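You operate a simulated robot arm through the tools that you are given. There is no shell and no other tool.

Carry out the task below with a simulated two-armed robot. There is one attempt and no reset: what you move stays moved.

TASK
Gauge sole plate 26 for wear and sort it by the result.
Fine: under the lid with the word at the pointer; slide the bridge back and shut the lid.

It is judged by the outcome, as a careful person would: the job done as asked, and still so three seconds after it is handed in. It fails if anything else is knocked over, pushed out of place, dropped, spilled or broken. A push-on lid holds only when it is set on centred and level and pressed home; a screw cap is set on level and turned clockwise until tight.

THE ROBOT
Two 7-joint arms with two-finger grippers on one trunk that stands fixed in place. Base frame: the origin is at the foot of the trunk, x ahead of it, y to its left, z up. Readings come in m, rad, newtons and seconds.
The left shoulder is at [0.094, 0.216, 1.101], the right one opposite. With the tool pointing down near the work surface each hand reaches from about 0.32 to 0.84 m from the base axis, measured 20 degrees to its own side. Payload 3.18 kg a hand.
Tool frame (each hand has its own): the origin (TCP) lies between the finger pads and is the grasp point; the fingertips stand 0.03 m ahead of it; z points along the fingers, y is the line along which they close. Largest opening 0.144 m; the body of the gripper starts 0.103 m behind the TCP.
Orientation is that of the tool frame in the base frame, as a unit quaternion [w, x, y, z]. With the fingers straight down and closing along the base's y, the tool's x points along the base's -x, its y along +y and its z along -z.

THE INTERFACE
- The arms move only by the tool servo_tool. It takes "left_commands", "right_commands" or both (then of equal length, played together; a hand with none holds still); each is text: rows parted by semicolons, each of 7 numbers parted by spaces: the turn, a rotation vector about the base's x, y, z in rad, then the shift along the base's x, y, z in m, then the gripper command, from -1 (shut) to 1 (fully open), values between in proportion. In form: rx ry rz tx ty tz hand; .... A call has 1 to 20 rows; each row is the pose to reach, as a shift and turn from the pose commanded when the call began. Each row takes 0.2 s and may step no farther than 0.05 m and 0.15 rad from the row before; otherwise, or with a gripper value out of range, the whole call is refused. Where a pose cannot be reached the arm comes as near as it can. A force on the tool above 40 N (or 10 N above the force at the start of the call, whichever is more), or a blocked arm, ends the call early, and 0.2 s more pass. The fingers move at their own pace and stop on an object; they squeeze with about 33 N. The grip force told is the motor's: it shows also when the fingers shut on nothing. Time passes only in rows, and 0.2 s behind the last, so rows that repeat a pose let the fingers close. The reply holds the time, the measured pose of the TCP, the force on the tool along the base axes, the opening and the grip force, in the units named above and with some noise, with the torque about the TCP (base axes, N m) and any sound that the robot's microphone picked up.
- Cameras (640 x 400 px; columns grow to the right, rows downward): "scene" is now at [0.188, 0.0446, 1.3023]; the picture's right is [0.50, -0.87, 0.00], its down [-0.39, -0.22, -0.89] and it looks along [0.78, 0.44, -0.45] (base axes); focal length 293 px, centre (320, 200). "left" rides on the left gripper at [0.076, -0.016, -0.143] in its tool frame; the picture's right is [0.21, 0.98, 0.00], its down [-0.84, 0.18, -0.51] and it looks along [-0.50, 0.11, 0.86] (tool axes); focal length 218 px, centre (320, 200). "right" rides on the right gripper at [0.076, 0.016, -0.143] in its tool frame; the picture's right is [-0.21, 0.98, 0.00], its down [-0.84, -0.18, -0.51] and it looks along [-0.50, -0.11, 0.86] (tool axes); focal length 218 px, centre (320, 200).
- camera(camera): a new picture of that camera. It takes no simulated time.
- raise_lower(by): slides the trunk up (or, below 0, down) by that many m; the arms and the scene camera ride with it, the base frame stays. It gives what a move gives, with no picture.
- pan_tilt(pan, tilt): turns the head with the scene camera to pan (to the left, within 1.396 rad either way) and tilt (down, from -0.506 to 1.204), counted from straight ahead of the robot. It gives what a move gives.
- locate(camera, pixels): there is no depth. For up to 12 entries [column, row, z] of the newest picture of that camera ("zoom" is the newest enlarged one), the place [x, y] in the base frame at which the ray of that pixel passes the height z, good to about 0.002 m. It takes no simulated time.
- inspect(camera, box): a new picture of the part [left, top, right, bottom] of that camera's present view, enlarged. It takes no simulated time.
- hand_in(): hands the job in; it is judged then, once.

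Unless the task says otherwise, let go and move clear before handing in.

The tools are called after "Request:" as name(argument=value, ...) on one line, values as JSON. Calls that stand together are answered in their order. servo_tool: Moves the arms, as the interface text tells. Its arguments: {"type":"object","properties":{"left_commands":{"type":"string"},"right_commands":{"type":"string"}},"required":[]} The other tools are called the same way: raise_lower (by) slides the trunk up or down; pan_tilt (pan, tilt) turns the head that bears the scene camera; camera (camera) takes a picture; locate (camera, pixels) gives the place at which the rays of pixels pass given heights; inspect (camera, box) takes an enlarged picture of a part of a camera's view; hand_in () hands the job in.

At the start:

```text
clock: 0.0
left_tool_pos: [0.4033, 0.4885, 1.0853]
left_ee_rot: [0.001, -0.001, 1.0, 0.0]
left_force: [0.4, 0.7, -0.9]
left_torque: [0.01, -0.01, -0.04]
left_width: 0.1439
left_grip_force: 0.1
right_tool_pos: [0.4132, 0.0663, 1.1722]
right_ee_rot: [0.0, 0.0, 1.0, 0.0]
right_force: [0.6, -0.6, -0.4]
right_torque: [0.0, 0.02, -0.01]
right_width: 0.144
right_grip_force: 0.0
trunk travel left (down, up): [-0.184, 0.185]
head pan, tilt: [0.52, 0.464]
```

scene: 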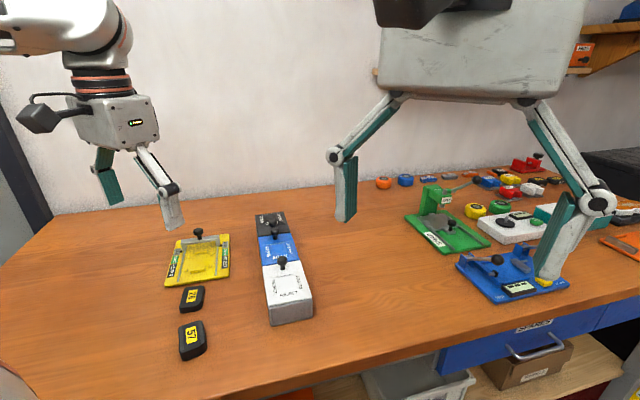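
right: 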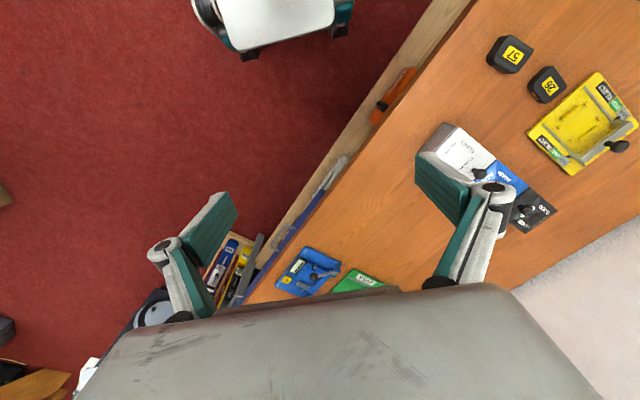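
left: 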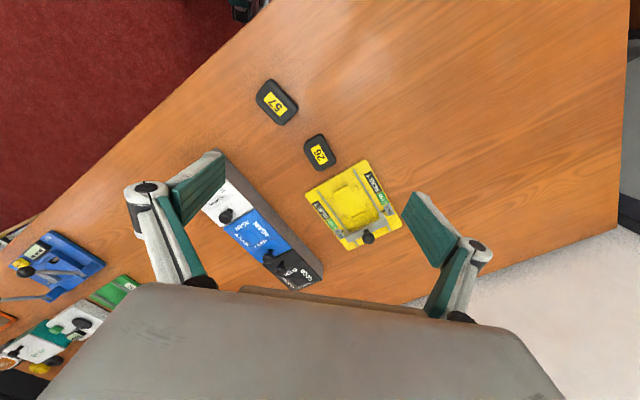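

The pictures show a yellow gauge fixture around scene (198,258), plates 26 (192,298) and 57 (192,340), and a three-lid bin block at (280,265). I'll inspect these closer before moving.

Request:
inspect(camera="scene", box=[150, 210, 250, 300])

Request:
inspect(camera="scene", box=[240, 200, 330, 330])

Request:
inspect(camera="left", box=[280, 120, 420, 260])

Request:
inspect(camera="left", box=[190, 140, 340, 300])

Request:
inspect(camera="right", box=[400, 20, 640, 250])

```text
4.44 times, centred on (200, 255) of scene
```

zoom: 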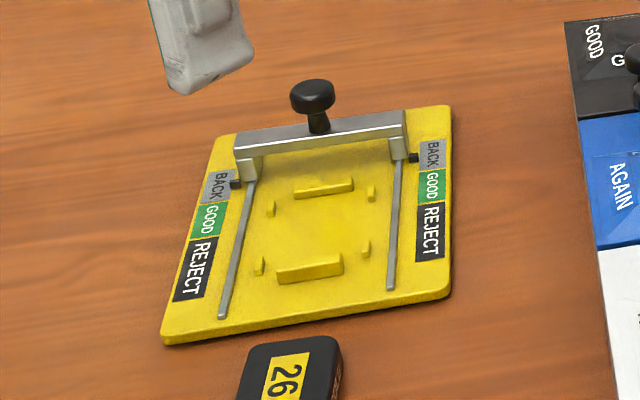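

```text
3.08 times, centred on (285, 265) of scene
```

zoom: 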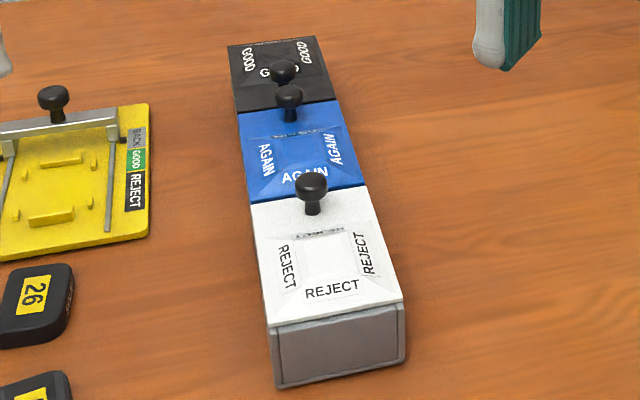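

```text
2.86 times, centred on (350, 190) of left
```

zoom: 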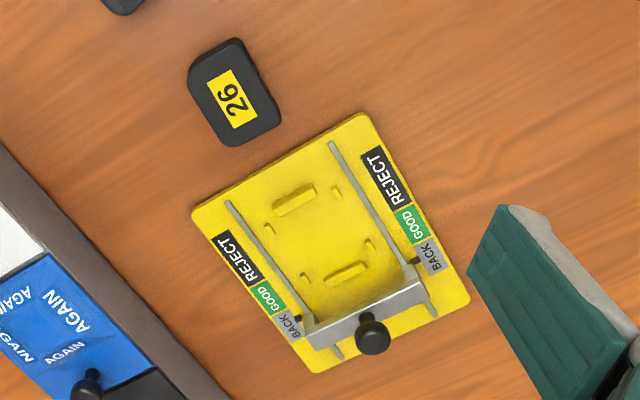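

```text
2.50 times, centred on (265, 220) of left
```

zoom: 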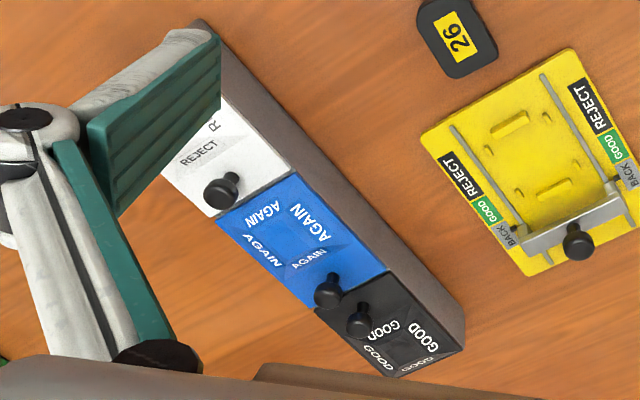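

```text
1.74 times, centred on (520, 135) of right
```

zoom: 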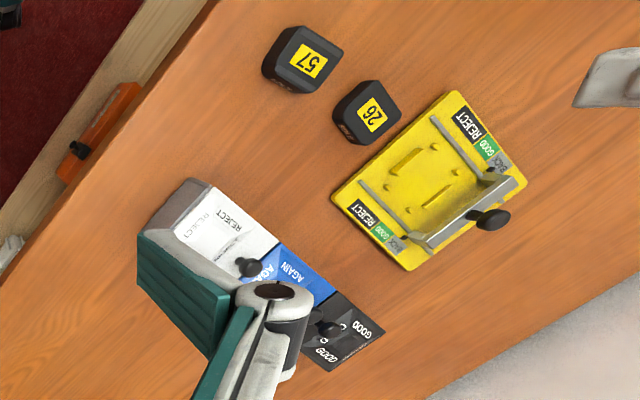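

The yellow gauge has a nest, a sliding bridge at BACK, and words GOOD/REJECT along the rails; the bin has white REJECT, blue AGAIN, black GOOD lids. Next I find the table height by triangulating the same features from two cameras.

Request:
locate(camera="scene", pixels=[[192, 298, 0.7], [192, 298, 0.75], [192, 298, 0.8], [192, 298, 0.85], [192, 298, 0.9], [192, 339, 0.7], [192, 339, 0.8], [192, 339, 0.9]])

Request:
locate(camera="left", pixels=[[320, 153, 0.7], [320, 153, 0.75], [320, 153, 0.8], [320, 153, 0.85], [320, 153, 0.9], [276, 103, 0.7], [276, 103, 0.8], [276, 103, 0.9]])

Request:
camera(camera="scene")

```text
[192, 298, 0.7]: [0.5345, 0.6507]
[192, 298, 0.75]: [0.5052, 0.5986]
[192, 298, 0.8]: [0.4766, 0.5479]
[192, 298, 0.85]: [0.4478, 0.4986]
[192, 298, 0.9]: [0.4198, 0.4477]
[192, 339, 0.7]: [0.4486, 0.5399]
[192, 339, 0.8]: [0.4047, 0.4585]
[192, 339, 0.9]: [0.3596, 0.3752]
```

```text
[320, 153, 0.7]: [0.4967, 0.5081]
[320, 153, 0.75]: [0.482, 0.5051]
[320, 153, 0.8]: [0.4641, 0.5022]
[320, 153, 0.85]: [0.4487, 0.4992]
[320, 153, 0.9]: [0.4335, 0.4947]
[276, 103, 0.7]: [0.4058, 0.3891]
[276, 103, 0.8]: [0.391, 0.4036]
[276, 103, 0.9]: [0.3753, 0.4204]
```

```text
taken
```

scene: 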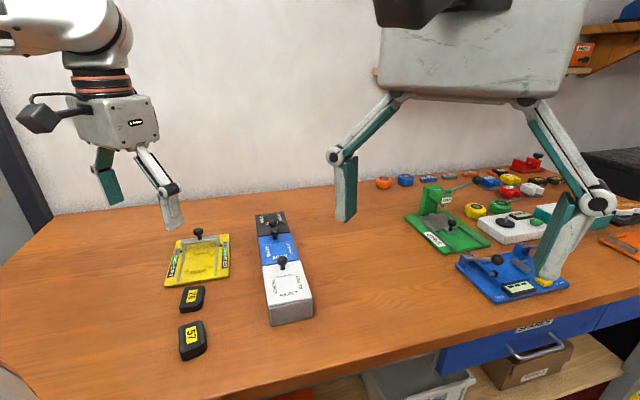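

Plate 26's top sits near [0.448, 0.499] at z≈0.85. I'll locate the fixture and bin features from both cameras.

Request:
locate(camera="left", pixels=[[362, 158, 0.84], [403, 224, 0.84], [348, 250, 0.84], [305, 193, 0.84], [368, 238, 0.88], [353, 205, 0.84], [227, 216, 0.92], [268, 257, 0.92], [280, 270, 0.92], [323, 278, 0.88]])

Request:
locate(camera="scene", pixels=[[186, 240, 0.84], [220, 235, 0.84], [229, 276, 0.84], [165, 287, 0.84], [199, 232, 0.9], [282, 260, 0.92], [276, 232, 0.92], [274, 224, 0.92], [262, 264, 0.88], [301, 262, 0.88], [313, 300, 0.88], [270, 307, 0.88]])

Request:
inspect(camera="scene", box=[160, 275, 230, 370])

```text
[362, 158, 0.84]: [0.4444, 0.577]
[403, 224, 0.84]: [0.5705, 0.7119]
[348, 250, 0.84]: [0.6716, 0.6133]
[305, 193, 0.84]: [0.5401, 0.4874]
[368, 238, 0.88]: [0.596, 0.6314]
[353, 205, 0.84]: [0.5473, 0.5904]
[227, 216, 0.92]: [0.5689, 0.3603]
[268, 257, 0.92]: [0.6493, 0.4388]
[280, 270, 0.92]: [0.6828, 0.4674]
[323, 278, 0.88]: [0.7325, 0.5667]
```

```text
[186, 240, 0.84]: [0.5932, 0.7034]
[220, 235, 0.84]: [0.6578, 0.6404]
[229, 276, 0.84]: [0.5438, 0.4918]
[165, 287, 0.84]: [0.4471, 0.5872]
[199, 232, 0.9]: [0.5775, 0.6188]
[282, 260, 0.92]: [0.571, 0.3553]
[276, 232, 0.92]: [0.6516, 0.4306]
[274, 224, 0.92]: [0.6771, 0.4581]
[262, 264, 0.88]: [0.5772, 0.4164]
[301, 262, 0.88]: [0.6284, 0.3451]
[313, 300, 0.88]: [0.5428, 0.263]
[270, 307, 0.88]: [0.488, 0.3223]
```

```text
4.21 times, centred on (195, 322) of scene
```

zoom: 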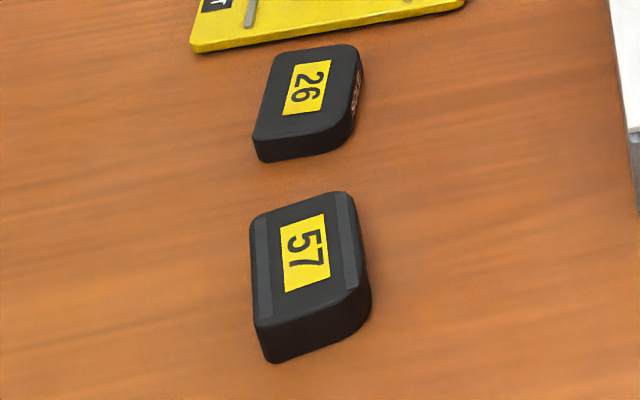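

Plate 57 shows ribs on its top and plate 26 shows a marking on its side at zoom (357,90). I'll zoom tighter on plate 26, the bin lids, and the gauge.

Request:
inspect(camera="scene", box=[175, 280, 215, 318])

Request:
inspect(camera="left", box=[295, 130, 345, 175])

Request:
inspect(camera="right", box=[480, 30, 570, 105])

Request:
inspect(camera="scene", box=[250, 205, 310, 250])

Request:
inspect(camera="left", box=[240, 220, 330, 290])

Request:
inspect(camera="scene", box=[160, 220, 240, 290])

```text
10.53 times, centred on (195, 299) of scene
```

zoom: 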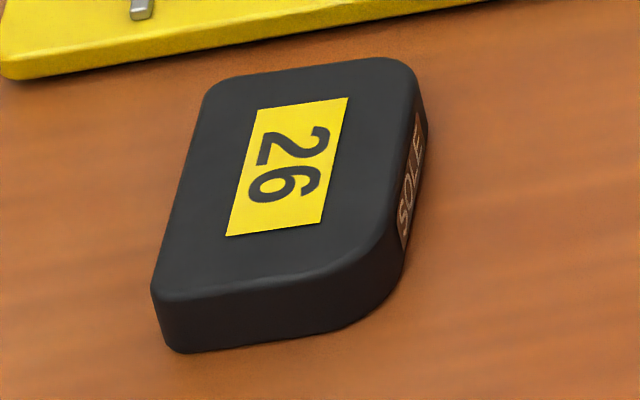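

```text
8.89 times, centred on (320, 152) of left
```

zoom: 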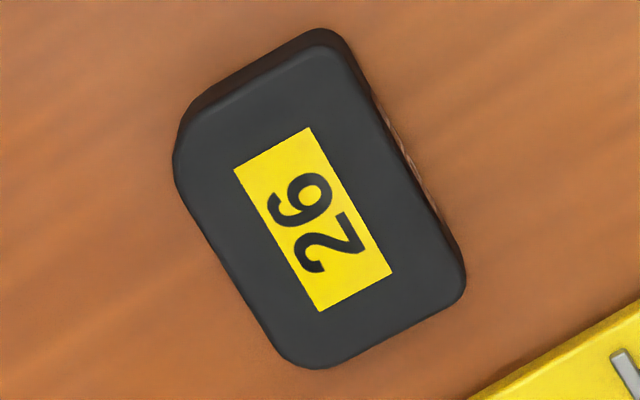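

```text
5.33 times, centred on (525, 68) of right
```

zoom: 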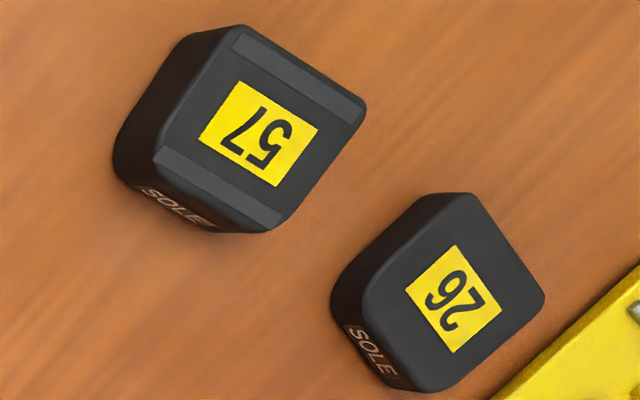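

```text
8.89 times, centred on (280, 228) of scene
```

zoom: 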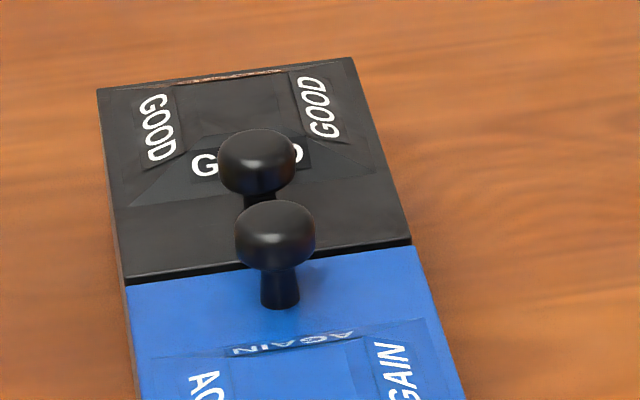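

```text
5.71 times, centred on (285, 255) of left
```

zoom: 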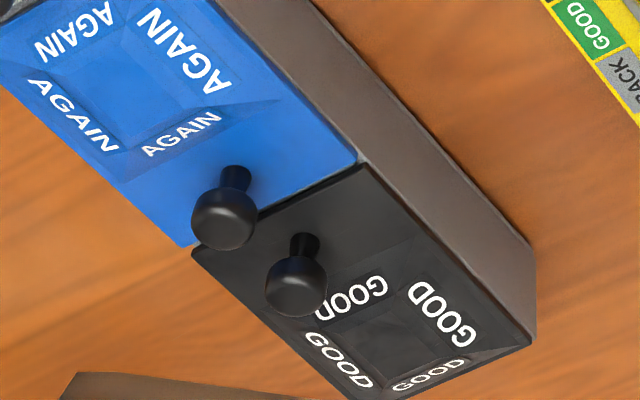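

```text
5.71 times, centred on (200, 255) of scene
```

zoom: 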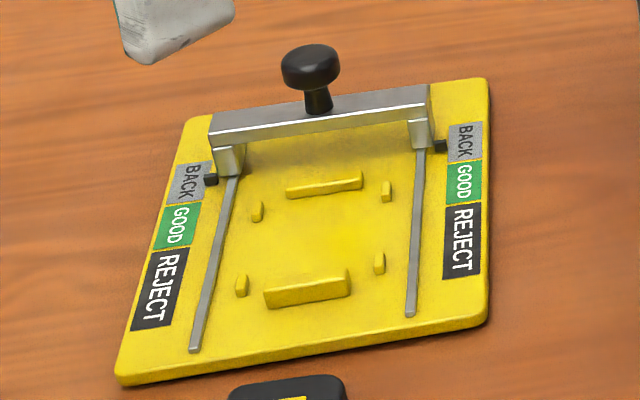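

Both plates show "SOLE" on one side; plate 26's top is flat with the number up. I'll move the left hand closer over plate 26 with the gripper open to get a top view.

Request:
servo_tool(left_commands="0 0 0 -0.01 -0.005 -0.04 1; 0 0 0 -0.02 -0.01 -0.08 1; 0 0 0 -0.02 -0.01 -0.08 1")

Request:
camera(camera="left")

Request:
inspect(camera="left", box=[250, 90, 400, 190])

```text
clock: 0.8
left_tool_pos: [0.3818, 0.4784, 1.002]
left_ee_rot: [0.001, -0.002, 1.0, 0.0]
left_force: [0.1, -0.4, 1.0]
left_torque: [0.0, 0.04, 0.01]
left_width: 0.1438
left_grip_force: 0.1
right_tool_pos: [0.4133, 0.0675, 1.1738]
right_ee_rot: [0.0, 0.0, 1.0, 0.0]
right_force: [-0.2, -0.2, 0.6]
right_torque: [0.01, 0.02, -0.01]
right_width: 0.1441
right_grip_force: 0.0
trunk travel left (down, up): [-0.184, 0.185]
head pan, tilt: [0.52, 0.464]
```

```text
taken
```

left: 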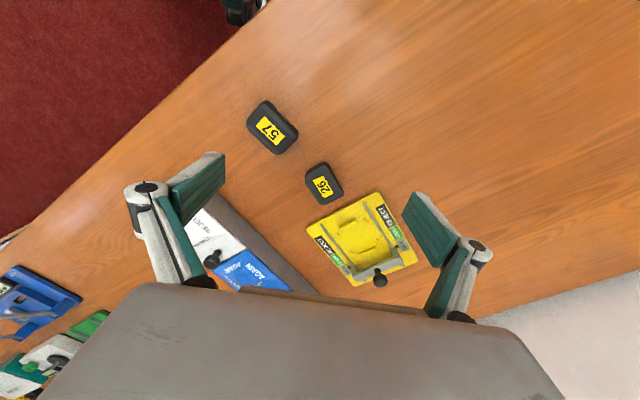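

```text
4.00 times, centred on (325, 140) of left
```

zoom: 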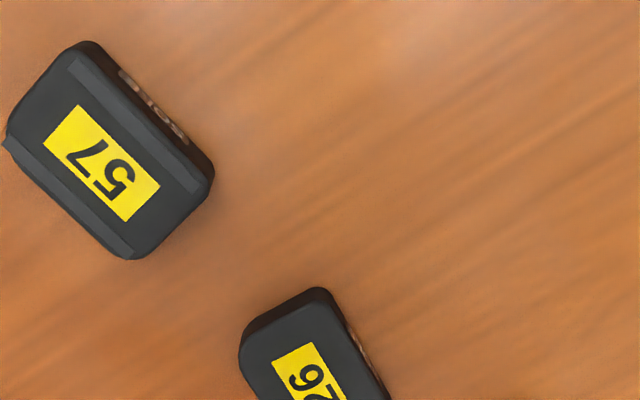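

The view now has plate 26 at (323,183); I'll zoom on it and locate its corners.

Request:
inspect(camera="left", box=[290, 155, 360, 210])

Request:
inspect(camera="scene", box=[250, 240, 320, 330])

```text
7.27 times, centred on (325, 182) of left
```

zoom: 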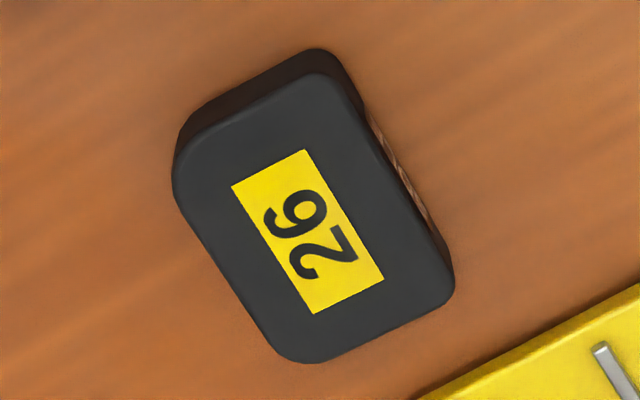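

```text
4.44 times, centred on (285, 285) of scene
```

zoom: 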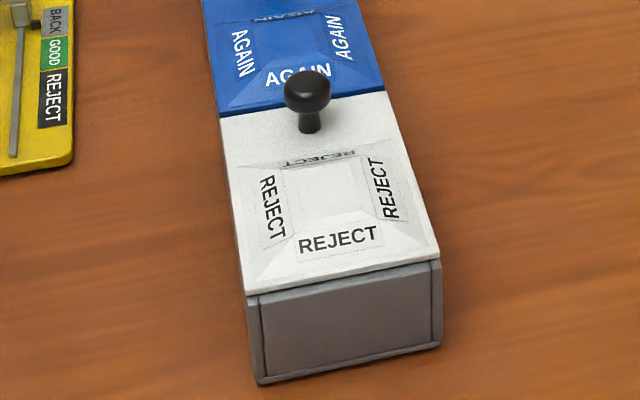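

The lids have raised domes with words, each with a knob. I'll get exact plate corners by re-inspecting the left camera and locating on the zoom.

Request:
inspect(camera="left", box=[290, 155, 360, 210])

Request:
locate(camera="zoom", pixels=[[308, 232, 0.85], [175, 165, 0.85], [325, 78, 0.85], [455, 275, 0.85], [300, 360, 0.85], [242, 120, 0.85], [392, 180, 0.85], [380, 325, 0.85], [235, 260, 0.85], [246, 169, 0.85], [346, 296, 0.85]])

```text
7.27 times, centred on (325, 182) of left
```

zoom: 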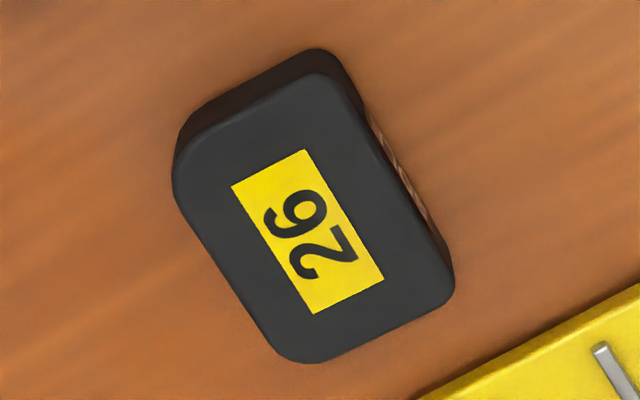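

```text
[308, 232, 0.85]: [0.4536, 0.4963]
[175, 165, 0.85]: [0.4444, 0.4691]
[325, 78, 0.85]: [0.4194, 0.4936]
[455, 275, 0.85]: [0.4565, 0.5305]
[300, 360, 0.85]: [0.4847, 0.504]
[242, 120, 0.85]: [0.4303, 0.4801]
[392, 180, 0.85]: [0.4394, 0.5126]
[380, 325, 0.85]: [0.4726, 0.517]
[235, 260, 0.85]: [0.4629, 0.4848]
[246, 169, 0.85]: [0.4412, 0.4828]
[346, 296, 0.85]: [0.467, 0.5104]
```

Plate 26 is about 0.056×0.037 m with its long axis near 42°. I'll triangulate its top height, the table and the fixture height more precisely.

Request:
locate(camera="scene", pixels=[[191.87, 295.87, 0.84], [191.87, 295.87, 0.85], [191.87, 295.87, 0.86], [191.87, 295.87, 0.87]])

Request:
locate(camera="left", pixels=[[323.35, 186.4, 0.84], [323.35, 186.4, 0.85], [323.35, 186.4, 0.86], [323.35, 186.4, 0.87]])

Request:
inspect(camera="left", box=[300, 185, 430, 295])

```text
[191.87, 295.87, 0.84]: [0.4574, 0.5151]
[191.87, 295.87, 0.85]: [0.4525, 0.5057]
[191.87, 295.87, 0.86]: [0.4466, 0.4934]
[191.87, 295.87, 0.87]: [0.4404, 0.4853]
```

```text
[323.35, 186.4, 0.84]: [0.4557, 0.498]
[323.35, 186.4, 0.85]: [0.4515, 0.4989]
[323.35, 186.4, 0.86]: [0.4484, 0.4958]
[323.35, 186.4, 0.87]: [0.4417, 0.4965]
```

```text
3.64 times, centred on (365, 240) of left
```

zoom: 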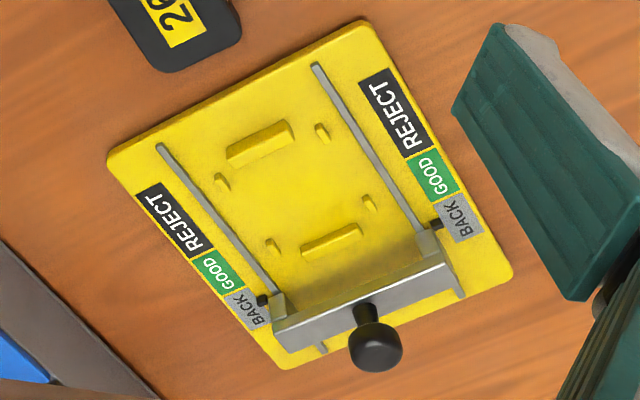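

Plate 26's top is near z=0.858 at (0.448,0.496). I'll look at the "SOLE" side marking closely and at plate 57 for comparison.

Request:
inspect(camera="scene", box=[196, 284, 212, 304])

Request:
inspect(camera="right", box=[525, 60, 575, 105])

Request:
inspect(camera="right", box=[480, 30, 540, 80])

Request:
inspect(camera="scene", box=[172, 312, 216, 365])

```text
16.00 times, centred on (204, 294) of scene
```

zoom: 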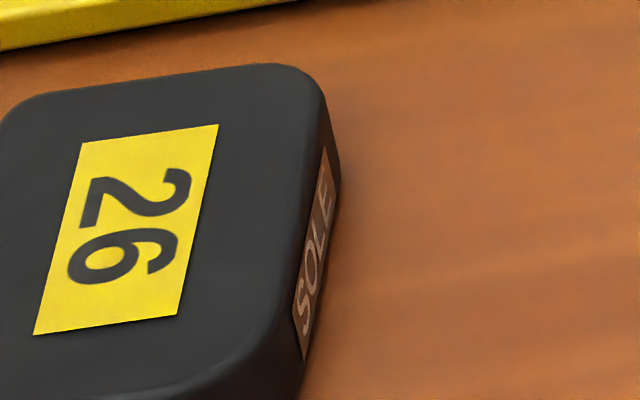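

```text
8.89 times, centred on (550, 82) of right
```

zoom: 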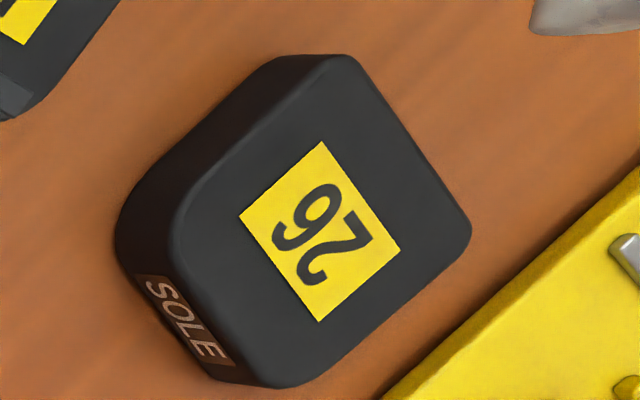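

```text
8.00 times, centred on (510, 55) of right
```

zoom: 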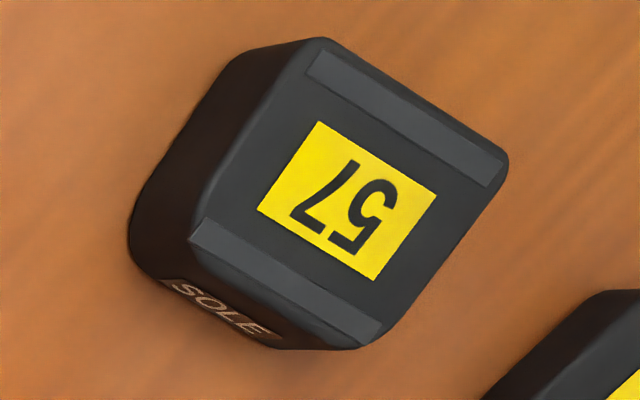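

```text
7.55 times, centred on (194, 338) of scene
```

zoom: 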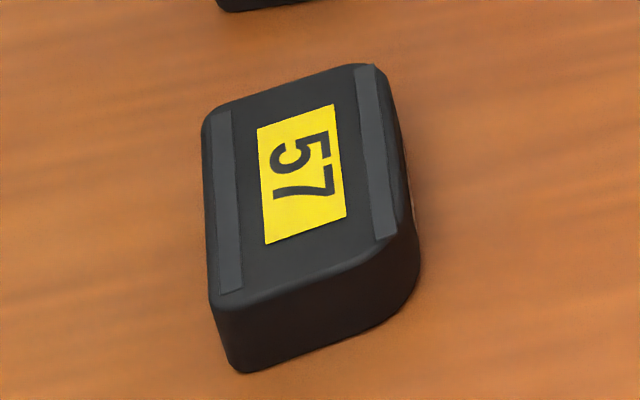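

The brown "SOLE" strip is at the bottom of each side, so plates lie sole down, number up. Now I'll triangulate fixture features (rail ends, locator blocks) between the left and scene cameras.

Request:
inspect(camera="left", box=[300, 185, 430, 295])

Request:
locate(camera="zoom", pixels=[[316, 66, 0.84], [316, 66, 0.86], [160, 146, 0.84], [160, 146, 0.86], [262, 145, 0.85], [332, 240, 0.85], [323, 133, 0.85], [222, 184, 0.85], [369, 203, 0.85], [272, 247, 0.85], [365, 22, 0.85], [110, 155, 0.85]])

Request:
inspect(camera="scene", box=[160, 220, 240, 290])

Request:
locate(camera="zoom", pixels=[[193, 350, 0.84], [193, 350, 0.86], [409, 315, 0.84], [409, 315, 0.86], [307, 288, 0.85], [325, 185, 0.85], [241, 286, 0.85], [379, 264, 0.85], [257, 211, 0.85], [386, 191, 0.85], [117, 372, 0.85], [485, 318, 0.85]])

```text
3.64 times, centred on (365, 240) of left
```

zoom: 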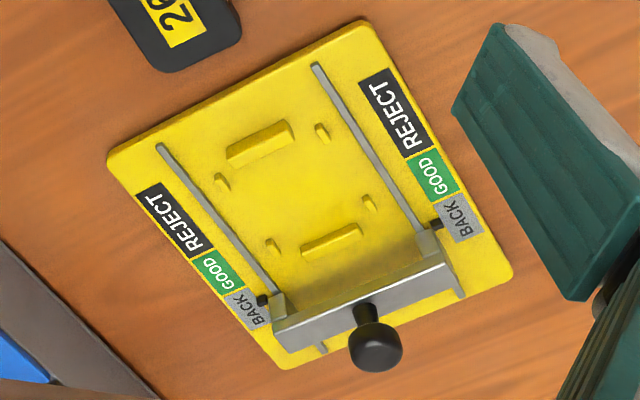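

```text
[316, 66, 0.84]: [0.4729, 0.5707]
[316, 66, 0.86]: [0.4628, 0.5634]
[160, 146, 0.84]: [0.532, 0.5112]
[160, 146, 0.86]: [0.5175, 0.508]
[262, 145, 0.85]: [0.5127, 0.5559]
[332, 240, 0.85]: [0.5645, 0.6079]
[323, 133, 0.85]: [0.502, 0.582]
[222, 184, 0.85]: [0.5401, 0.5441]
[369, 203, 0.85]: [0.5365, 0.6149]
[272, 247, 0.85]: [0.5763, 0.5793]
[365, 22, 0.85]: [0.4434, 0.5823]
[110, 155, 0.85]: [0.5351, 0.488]
```

```text
5.71 times, centred on (200, 255) of scene
```

zoom: 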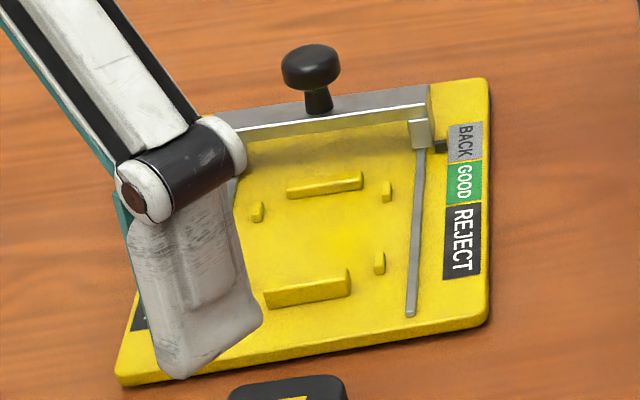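

```text
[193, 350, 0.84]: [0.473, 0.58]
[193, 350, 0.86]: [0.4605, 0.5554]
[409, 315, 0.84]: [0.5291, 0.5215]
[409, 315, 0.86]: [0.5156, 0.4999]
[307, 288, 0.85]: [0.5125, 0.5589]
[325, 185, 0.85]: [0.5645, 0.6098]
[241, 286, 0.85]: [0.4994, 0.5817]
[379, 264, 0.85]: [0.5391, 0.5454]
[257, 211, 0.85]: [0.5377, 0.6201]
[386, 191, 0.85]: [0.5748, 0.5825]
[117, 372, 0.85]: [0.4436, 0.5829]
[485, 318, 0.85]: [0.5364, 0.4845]
```

Both cameras agree at z≈0.85: nest centre ≈(0.5384,0.5822), slide axis ≈45°, so the plate's long axis goes along the slide. I'll turn the left hand 0.742 rad and bring it above plate 26 for a refining look.

Request:
servo_tool(left_commands="0 0 0.148 0.013 0.004 -0.011 1; 0 0 0.297 0.026 0.008 -0.022 1; 0 0 0.445 0.039 0.012 -0.033 1; 0 0 0.594 0.052 0.015 -0.044 1; 0 0 0.742 0.0647 0.018 -0.055 1; 0 0 0.742 0.0647 0.018 -0.055 1")

Request:
camera(camera="left")

```text
clock: 2.2
left_tool_pos: [0.4491, 0.4971, 0.949]
left_ee_rot: [0.001, -0.364, 0.932, 0.0]
left_force: [0.0, 0.7, 0.3]
left_torque: [-0.03, -0.02, 0.02]
left_width: 0.1439
left_grip_force: 0.1
right_tool_pos: [0.4139, 0.0673, 1.1742]
right_ee_rot: [-0.001, 0.001, 1.0, 0.001]
right_force: [-0.7, 0.0, 0.1]
right_torque: [-0.01, 0.0, 0.02]
right_width: 0.1438
right_grip_force: 0.1
trunk travel left (down, up): [-0.184, 0.185]
head pan, tilt: [0.52, 0.464]
```

```text
taken
```

left: 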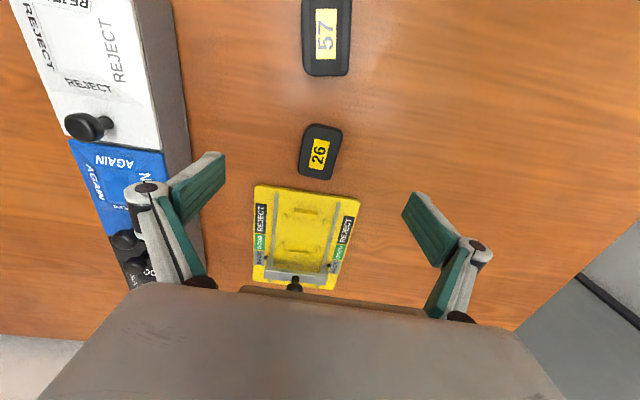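

Plate 26 is at (320,152), well centred between the open fingers. I'll zoom to check its centre and yaw precisely.

Request:
inspect(camera="left", box=[285, 115, 355, 190])

Request:
locate(camera="zoom", pixels=[[320, 200, 0.858]])

```text
5.33 times, centred on (320, 152) of left
```

zoom: 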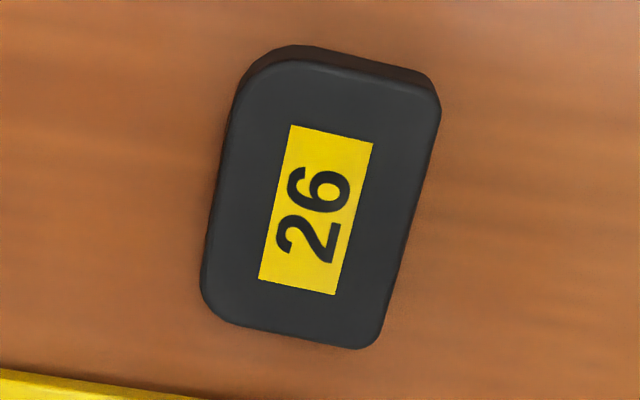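

```text
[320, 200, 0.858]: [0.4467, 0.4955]
```

I'll locate the label corners and top-face edges of plate 26 in this zoom.

Request:
locate(camera="zoom", pixels=[[291, 126, 0.858], [373, 142, 0.858], [335, 294, 0.858], [258, 280, 0.858], [232, 120, 0.858], [207, 270, 0.858], [436, 130, 0.858], [395, 290, 0.858], [355, 73, 0.858], [300, 338, 0.858]])

```text
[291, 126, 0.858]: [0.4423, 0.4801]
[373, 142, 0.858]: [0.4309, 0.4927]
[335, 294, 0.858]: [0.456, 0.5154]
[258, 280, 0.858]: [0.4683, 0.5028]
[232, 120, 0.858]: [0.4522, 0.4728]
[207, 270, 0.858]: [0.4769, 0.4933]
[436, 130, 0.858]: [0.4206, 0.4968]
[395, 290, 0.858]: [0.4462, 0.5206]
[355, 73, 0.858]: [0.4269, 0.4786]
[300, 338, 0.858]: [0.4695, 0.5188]
```

Plate 26 is ≈0.059×0.040 m, centre (0.449,0.497), yaw ≈41.7°. I'll narrow the gripper to about 0.08 m, descend so the fingertips overlap the plate by 13 mm, and check.

Request:
servo_tool(left_commands="0 0 -0.015 0.001 0.0008 0 0.11; 0 0 -0.015 0.001 0.0008 -0.03 0.11; 0 0 -0.015 0.001 0.0008 -0.055 0.11; 0 0 -0.015 0.001 0.0008 -0.0753 0.11; 0 0 -0.015 0.001 0.0008 -0.0753 0.11")

Request:
camera(camera="left")

Request:
inspect(camera="scene", box=[150, 240, 260, 330])

```text
clock: 3.4
left_tool_pos: [0.4488, 0.4986, 0.8755]
left_ee_rot: [0.001, -0.356, 0.935, 0.001]
left_force: [-0.1, -0.9, -1.1]
left_torque: [-0.01, -0.01, 0.01]
left_width: 0.0797
left_grip_force: 0.1
right_tool_pos: [0.4121, 0.0666, 1.1729]
right_ee_rot: [0.001, 0.0, 1.0, 0.0]
right_force: [-0.7, 0.0, 0.6]
right_torque: [-0.02, -0.01, 0.0]
right_width: 0.144
right_grip_force: 0.1
trunk travel left (down, up): [-0.184, 0.185]
head pan, tilt: [0.52, 0.464]
```

```text
taken
```

left: 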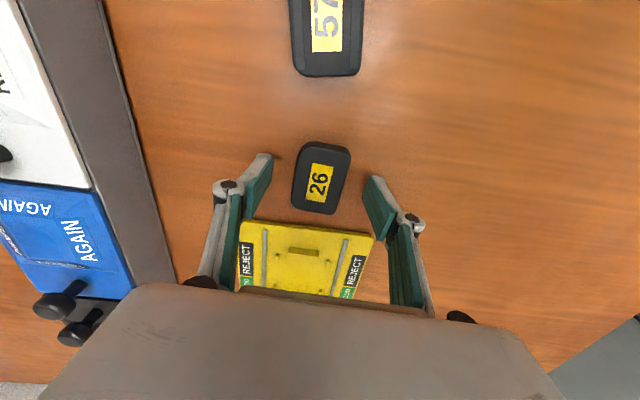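

```text
4.44 times, centred on (205, 285) of scene
```

zoom: 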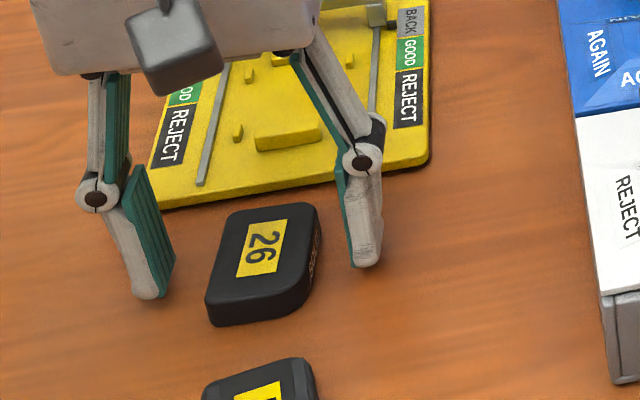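

The fingers flank plate 26 evenly (inner edges near columns 272 and 370). I'll close on it.

Request:
servo_tool(left_commands="0 0 0 0 0 0 -1; 0 0 0 0 0 0 -1; 0 0 0 0 0 0 -1")

Request:
inspect(camera="left", box=[220, 110, 420, 235])

Request:
inspect(camera="scene", box=[150, 240, 260, 330])

```text
clock: 4.2
left_tool_pos: [0.4483, 0.4982, 0.8756]
left_ee_rot: [0.001, -0.356, 0.935, 0.001]
left_force: [-0.2, -0.8, 0.5]
left_torque: [-0.02, -0.01, 0.02]
left_width: 0.0411
left_grip_force: 33.6
right_tool_pos: [0.4145, 0.0676, 1.1719]
right_ee_rot: [0.0, 0.0, 1.0, 0.0]
right_force: [0.0, 0.0, 0.3]
right_torque: [-0.02, 0.01, 0.01]
right_width: 0.144
right_grip_force: 0.0
trunk travel left (down, up): [-0.184, 0.185]
head pan, tilt: [0.52, 0.464]
```

```text
3.20 times, centred on (320, 172) of left
```

zoom: 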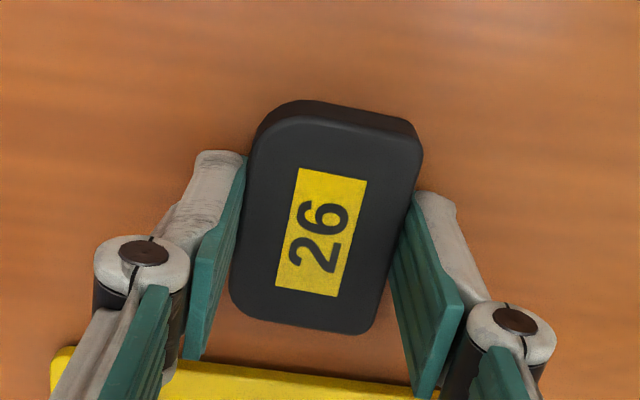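

```text
4.44 times, centred on (205, 285) of scene
```

zoom: 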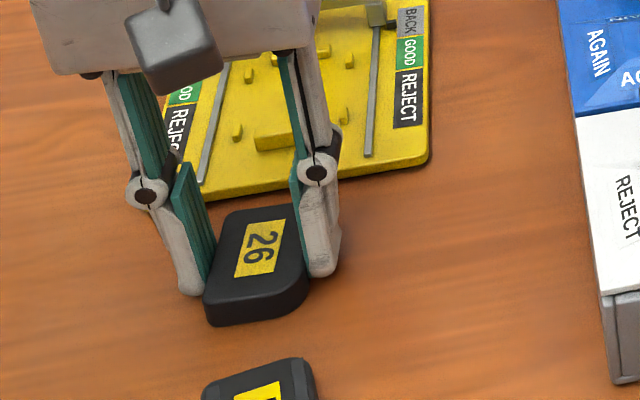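

Grip closed at 0.041 m with 33 N and the label is centred in the pads. I'll lift, carry to above the nest centre and turn 0.056 rad to match the nest axis.

Request:
servo_tool(left_commands="0 0 0 0 0 0.02 -1; 0 0 0 0 0 0.045 -1; 0 0 0 0 0 0.065 -1; 0 0 0.015 0.02 0.019 0.065 -1; 0 0 0.03 0.045 0.043 0.065 -1; 0 0 0.045 0.07 0.066 0.065 -1; 0 0 0.056 0.0894 0.0849 0.065 -1; 0 0 0.056 0.0894 0.0849 0.065 -1; 0 0 0.056 0.0894 0.0849 0.065 -1")

Request:
camera(camera="left")

Request:
inspect(camera="scene", box=[150, 200, 260, 300])

```text
clock: 6.2
left_tool_pos: [0.5325, 0.5815, 0.9373]
left_ee_rot: [0.0, -0.382, 0.924, 0.0]
left_force: [-0.9, 0.7, -1.2]
left_torque: [-0.01, 0.0, 0.0]
left_width: 0.0412
left_grip_force: 33.2
right_tool_pos: [0.414, 0.067, 1.1716]
right_ee_rot: [0.0, 0.0, 1.0, 0.0]
right_force: [-0.2, 0.2, -0.7]
right_torque: [-0.02, 0.03, 0.0]
right_width: 0.1437
right_grip_force: 0.1
trunk travel left (down, up): [-0.184, 0.185]
head pan, tilt: [0.52, 0.464]
```

```text
taken
```

left: 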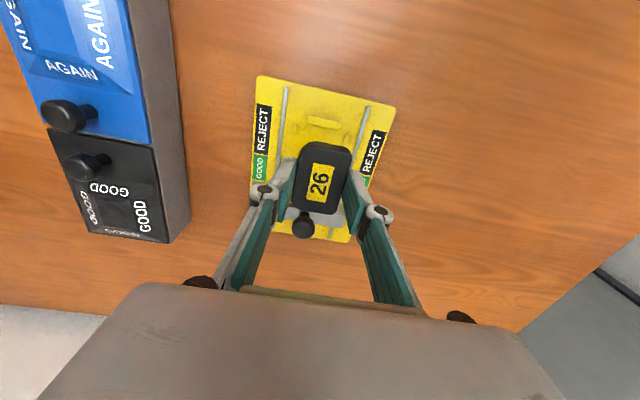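

```text
4.00 times, centred on (205, 250) of scene
```

zoom: 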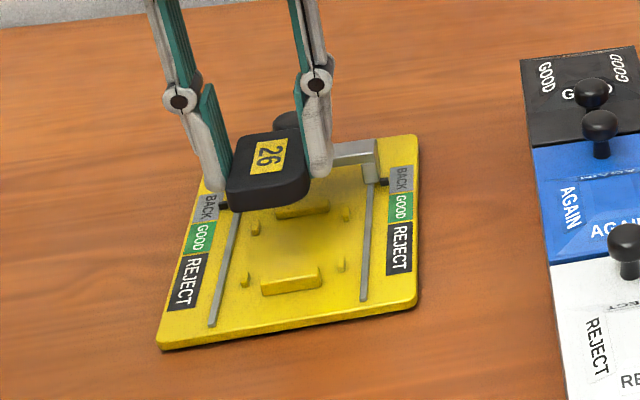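

The plate hangs level over the nest, but measured x (0.5325) lags the command (0.5384). I'll hold still to let it settle and read again.

Request:
servo_tool(left_commands="0 0 0 0 0 0 -1; 0 0 0 0 0 0 -1")

Request:
servo_tool(left_commands="0 0 0 0 0 0 -1; 0 0 0 0 0 0 -1")

```text
clock: 6.8
left_tool_pos: [0.5323, 0.5818, 0.9372]
left_ee_rot: [0.001, -0.382, 0.924, 0.001]
left_force: [-0.1, 0.4, -1.4]
left_torque: [0.01, 0.01, -0.01]
left_width: 0.041
left_grip_force: 32.4
right_tool_pos: [0.4133, 0.0667, 1.1718]
right_ee_rot: [0.0, -0.001, 1.0, 0.0]
right_force: [0.3, -0.2, 0.0]
right_torque: [0.01, -0.01, 0.0]
right_width: 0.1442
right_grip_force: 0.0
trunk travel left (down, up): [-0.184, 0.185]
head pan, tilt: [0.52, 0.464]
```

```text
clock: 7.4
left_tool_pos: [0.5329, 0.5814, 0.938]
left_ee_rot: [0.001, -0.382, 0.924, 0.0]
left_force: [0.3, 0.5, -0.9]
left_torque: [0.0, 0.0, 0.0]
left_width: 0.0411
left_grip_force: 32.7
right_tool_pos: [0.4136, 0.067, 1.1724]
right_ee_rot: [0.0, -0.001, 1.0, 0.0]
right_force: [-0.4, 0.1, 0.4]
right_torque: [0.02, -0.04, -0.02]
right_width: 0.1441
right_grip_force: 0.1
trunk travel left (down, up): [-0.184, 0.185]
head pan, tilt: [0.52, 0.464]
```

The arm settled 6 mm short in x. I'll test a small extra shift to see whether it responds.

Request:
servo_tool(left_commands="0 0 0 0.003 0.0005 0.001 -1; 0 0 0 0.006 0.001 0.002 -1; 0 0 0 0.006 0.001 0.002 -1")

```text
clock: 8.2
left_tool_pos: [0.54, 0.5828, 0.9405]
left_ee_rot: [0.0, -0.382, 0.924, 0.001]
left_force: [-0.2, 0.3, -0.5]
left_torque: [0.0, -0.02, 0.02]
left_width: 0.0412
left_grip_force: 32.1
right_tool_pos: [0.4139, 0.0673, 1.1719]
right_ee_rot: [0.0, 0.0, 1.0, 0.0]
right_force: [1.0, -0.3, 0.1]
right_torque: [-0.04, -0.02, -0.01]
right_width: 0.1441
right_grip_force: 0.1
trunk travel left (down, up): [-0.184, 0.185]
head pan, tilt: [0.52, 0.464]
```

The hand now reads (0.540,0.583). I'll check the nest posts relative to the plate from both cameras.

Request:
inspect(camera="left", box=[240, 70, 410, 250])

Request:
inspect(camera="scene", box=[160, 215, 240, 290])

Request:
locate(camera="zoom", pixels=[[320, 200, 0.85]])

```text
2.22 times, centred on (325, 160) of left
```

zoom: 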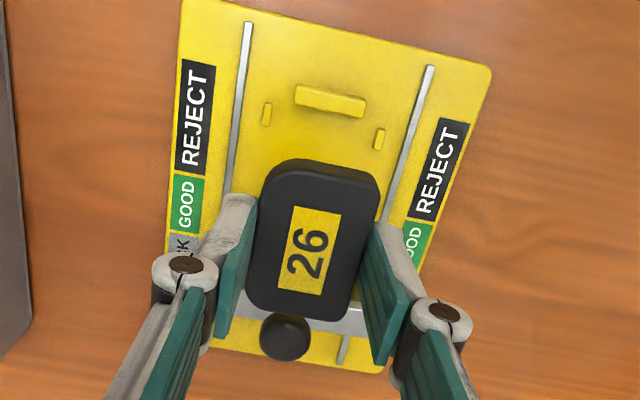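

```text
5.33 times, centred on (200, 252) of scene
```

zoom: 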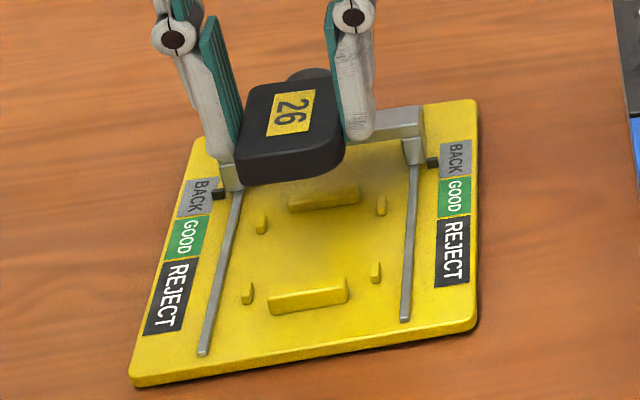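

```text
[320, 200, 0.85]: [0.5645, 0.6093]
```

The plate is roughly above the nest. I'll lower to about 8 mm above the locator tops and re-check alignment.

Request:
servo_tool(left_commands="0 0 0 -0.001 -0.0005 -0.012 -1; 0 0 0 -0.001 -0.0005 -0.025 -1; 0 0 0 -0.001 -0.0005 -0.038 -1; 0 0 0 -0.001 -0.0005 -0.038 -1; 0 0 0 -0.001 -0.0005 -0.038 -1")

Request:
inspect(camera="left", box=[240, 70, 410, 250])

Request:
inspect(camera="scene", box=[160, 215, 240, 290])

```text
clock: 9.4
left_tool_pos: [0.5416, 0.5825, 0.9024]
left_ee_rot: [0.001, -0.382, 0.924, 0.0]
left_force: [-0.4, -1.5, -1.2]
left_torque: [0.01, 0.01, 0.0]
left_width: 0.041
left_grip_force: 33.1
right_tool_pos: [0.4137, 0.0666, 1.173]
right_ee_rot: [0.0, 0.0, 1.0, 0.001]
right_force: [-0.5, -0.4, 0.1]
right_torque: [0.04, -0.01, -0.01]
right_width: 0.1438
right_grip_force: 0.0
trunk travel left (down, up): [-0.184, 0.185]
head pan, tilt: [0.52, 0.464]
```

```text
2.22 times, centred on (325, 160) of left
```

zoom: 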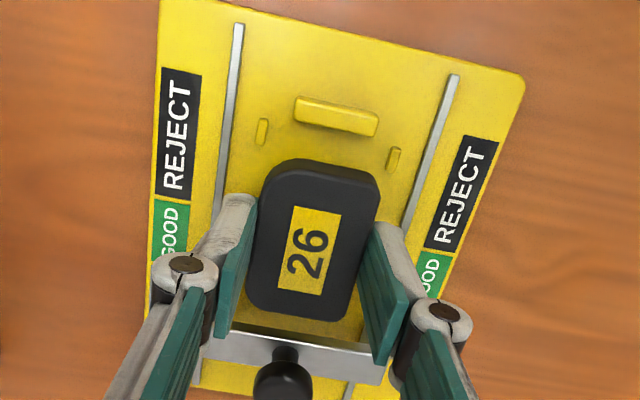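

```text
5.33 times, centred on (200, 252) of scene
```

zoom: 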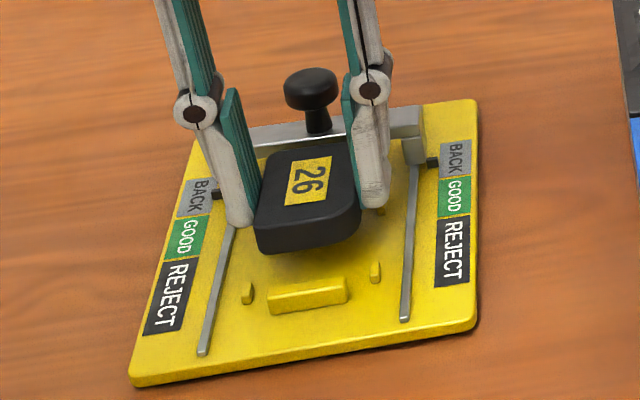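

Measured TCP is (0.5416,0.5825). The front block is at zoom (337,117) and posts at (262,131) and (394,160) in the left view; I'll locate those from the hand camera to align relative to the hand.

Request:
inspect(camera="left", box=[240, 70, 410, 250])

Request:
locate(camera="zoom", pixels=[[337, 115, 0.853], [262, 128, 0.853], [394, 157, 0.853], [314, 250, 0.885], [333, 164, 0.885], [300, 313, 0.885], [238, 26, 0.849], [454, 78, 0.849]])

Request:
servo_tool(left_commands="0 0 0 0 0 0 -1")

```text
2.22 times, centred on (325, 160) of left
```

zoom: 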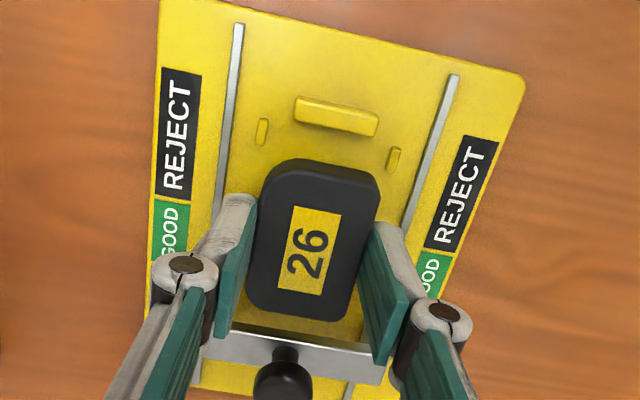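

```text
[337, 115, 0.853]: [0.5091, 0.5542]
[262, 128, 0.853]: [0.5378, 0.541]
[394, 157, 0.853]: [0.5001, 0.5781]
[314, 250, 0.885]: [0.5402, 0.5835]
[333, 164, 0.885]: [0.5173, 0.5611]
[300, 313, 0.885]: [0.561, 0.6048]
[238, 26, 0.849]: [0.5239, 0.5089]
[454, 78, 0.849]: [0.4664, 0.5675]
```

```text
clock: 9.8
left_tool_pos: [0.5414, 0.5837, 0.9029]
left_ee_rot: [0.001, -0.382, 0.924, 0.0]
left_force: [0.5, -0.1, -0.9]
left_torque: [-0.02, 0.03, 0.01]
left_width: 0.0411
left_grip_force: 33.1
right_tool_pos: [0.4141, 0.0671, 1.1727]
right_ee_rot: [0.001, -0.001, 1.0, 0.001]
right_force: [0.1, -1.5, -0.2]
right_torque: [0.01, -0.03, 0.02]
right_width: 0.1438
right_grip_force: 0.0
trunk travel left (down, up): [-0.184, 0.185]
head pan, tilt: [0.52, 0.464]
```

Hand-camera readings suggest the plate is about 2–5 mm too far back along the slide axis. I'll zoom tighter on the front block in both cameras to triangulate properly.

Request:
inspect(camera="left", box=[285, 95, 375, 150])

Request:
inspect(camera="scene", box=[180, 250, 222, 280])

```text
7.11 times, centred on (330, 122) of left
```

zoom: 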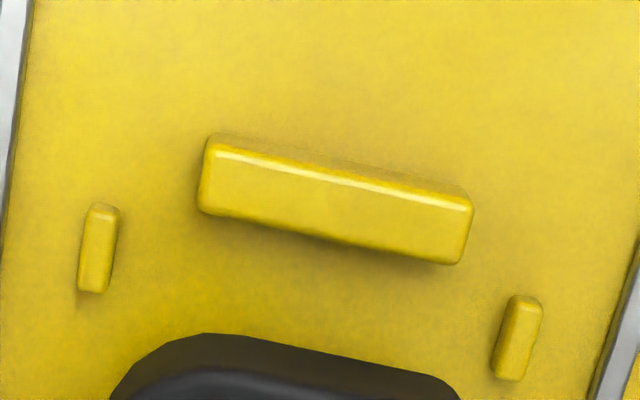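

```text
13.33 times, centred on (201, 265) of scene
```

zoom: 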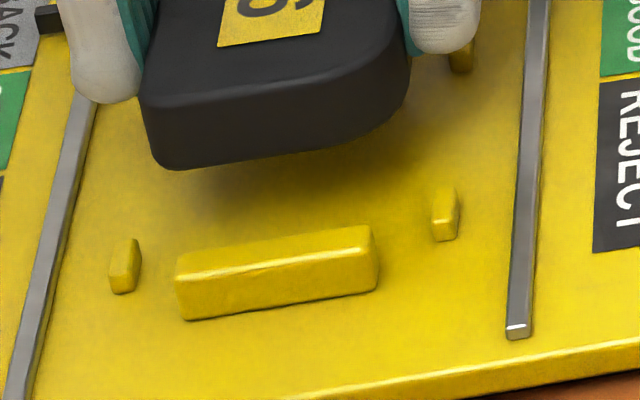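

I'll triangulate the front block's front-top edge centre (left px (333.2,119.3), scene px (197.8,269.9)).

Request:
locate(camera="left", pixels=[[333.23, 119.33, 0.85], [333.23, 119.33, 0.855], [333.23, 119.33, 0.86], [331.0, 127.3, 0.855], [298.6, 129.0, 0.855], [357.8, 141.7, 0.855]])

Request:
locate(camera="scene", pixels=[[197.77, 269.88, 0.85], [197.77, 269.88, 0.855], [197.77, 269.88, 0.86], [210.4, 265.2, 0.855], [186.5, 269.1, 0.855], [193.5, 262.0, 0.87], [193.5, 262.0, 0.86]])

```text
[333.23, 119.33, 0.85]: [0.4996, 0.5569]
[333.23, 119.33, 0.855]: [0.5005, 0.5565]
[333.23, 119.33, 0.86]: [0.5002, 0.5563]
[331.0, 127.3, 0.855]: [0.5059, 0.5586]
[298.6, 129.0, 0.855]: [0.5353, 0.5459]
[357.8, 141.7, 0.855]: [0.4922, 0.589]
```

```text
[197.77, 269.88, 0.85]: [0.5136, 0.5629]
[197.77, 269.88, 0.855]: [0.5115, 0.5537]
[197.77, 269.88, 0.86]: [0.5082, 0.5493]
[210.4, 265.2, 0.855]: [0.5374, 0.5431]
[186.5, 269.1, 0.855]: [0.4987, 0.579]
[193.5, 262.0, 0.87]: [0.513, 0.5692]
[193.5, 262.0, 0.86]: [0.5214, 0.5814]
```

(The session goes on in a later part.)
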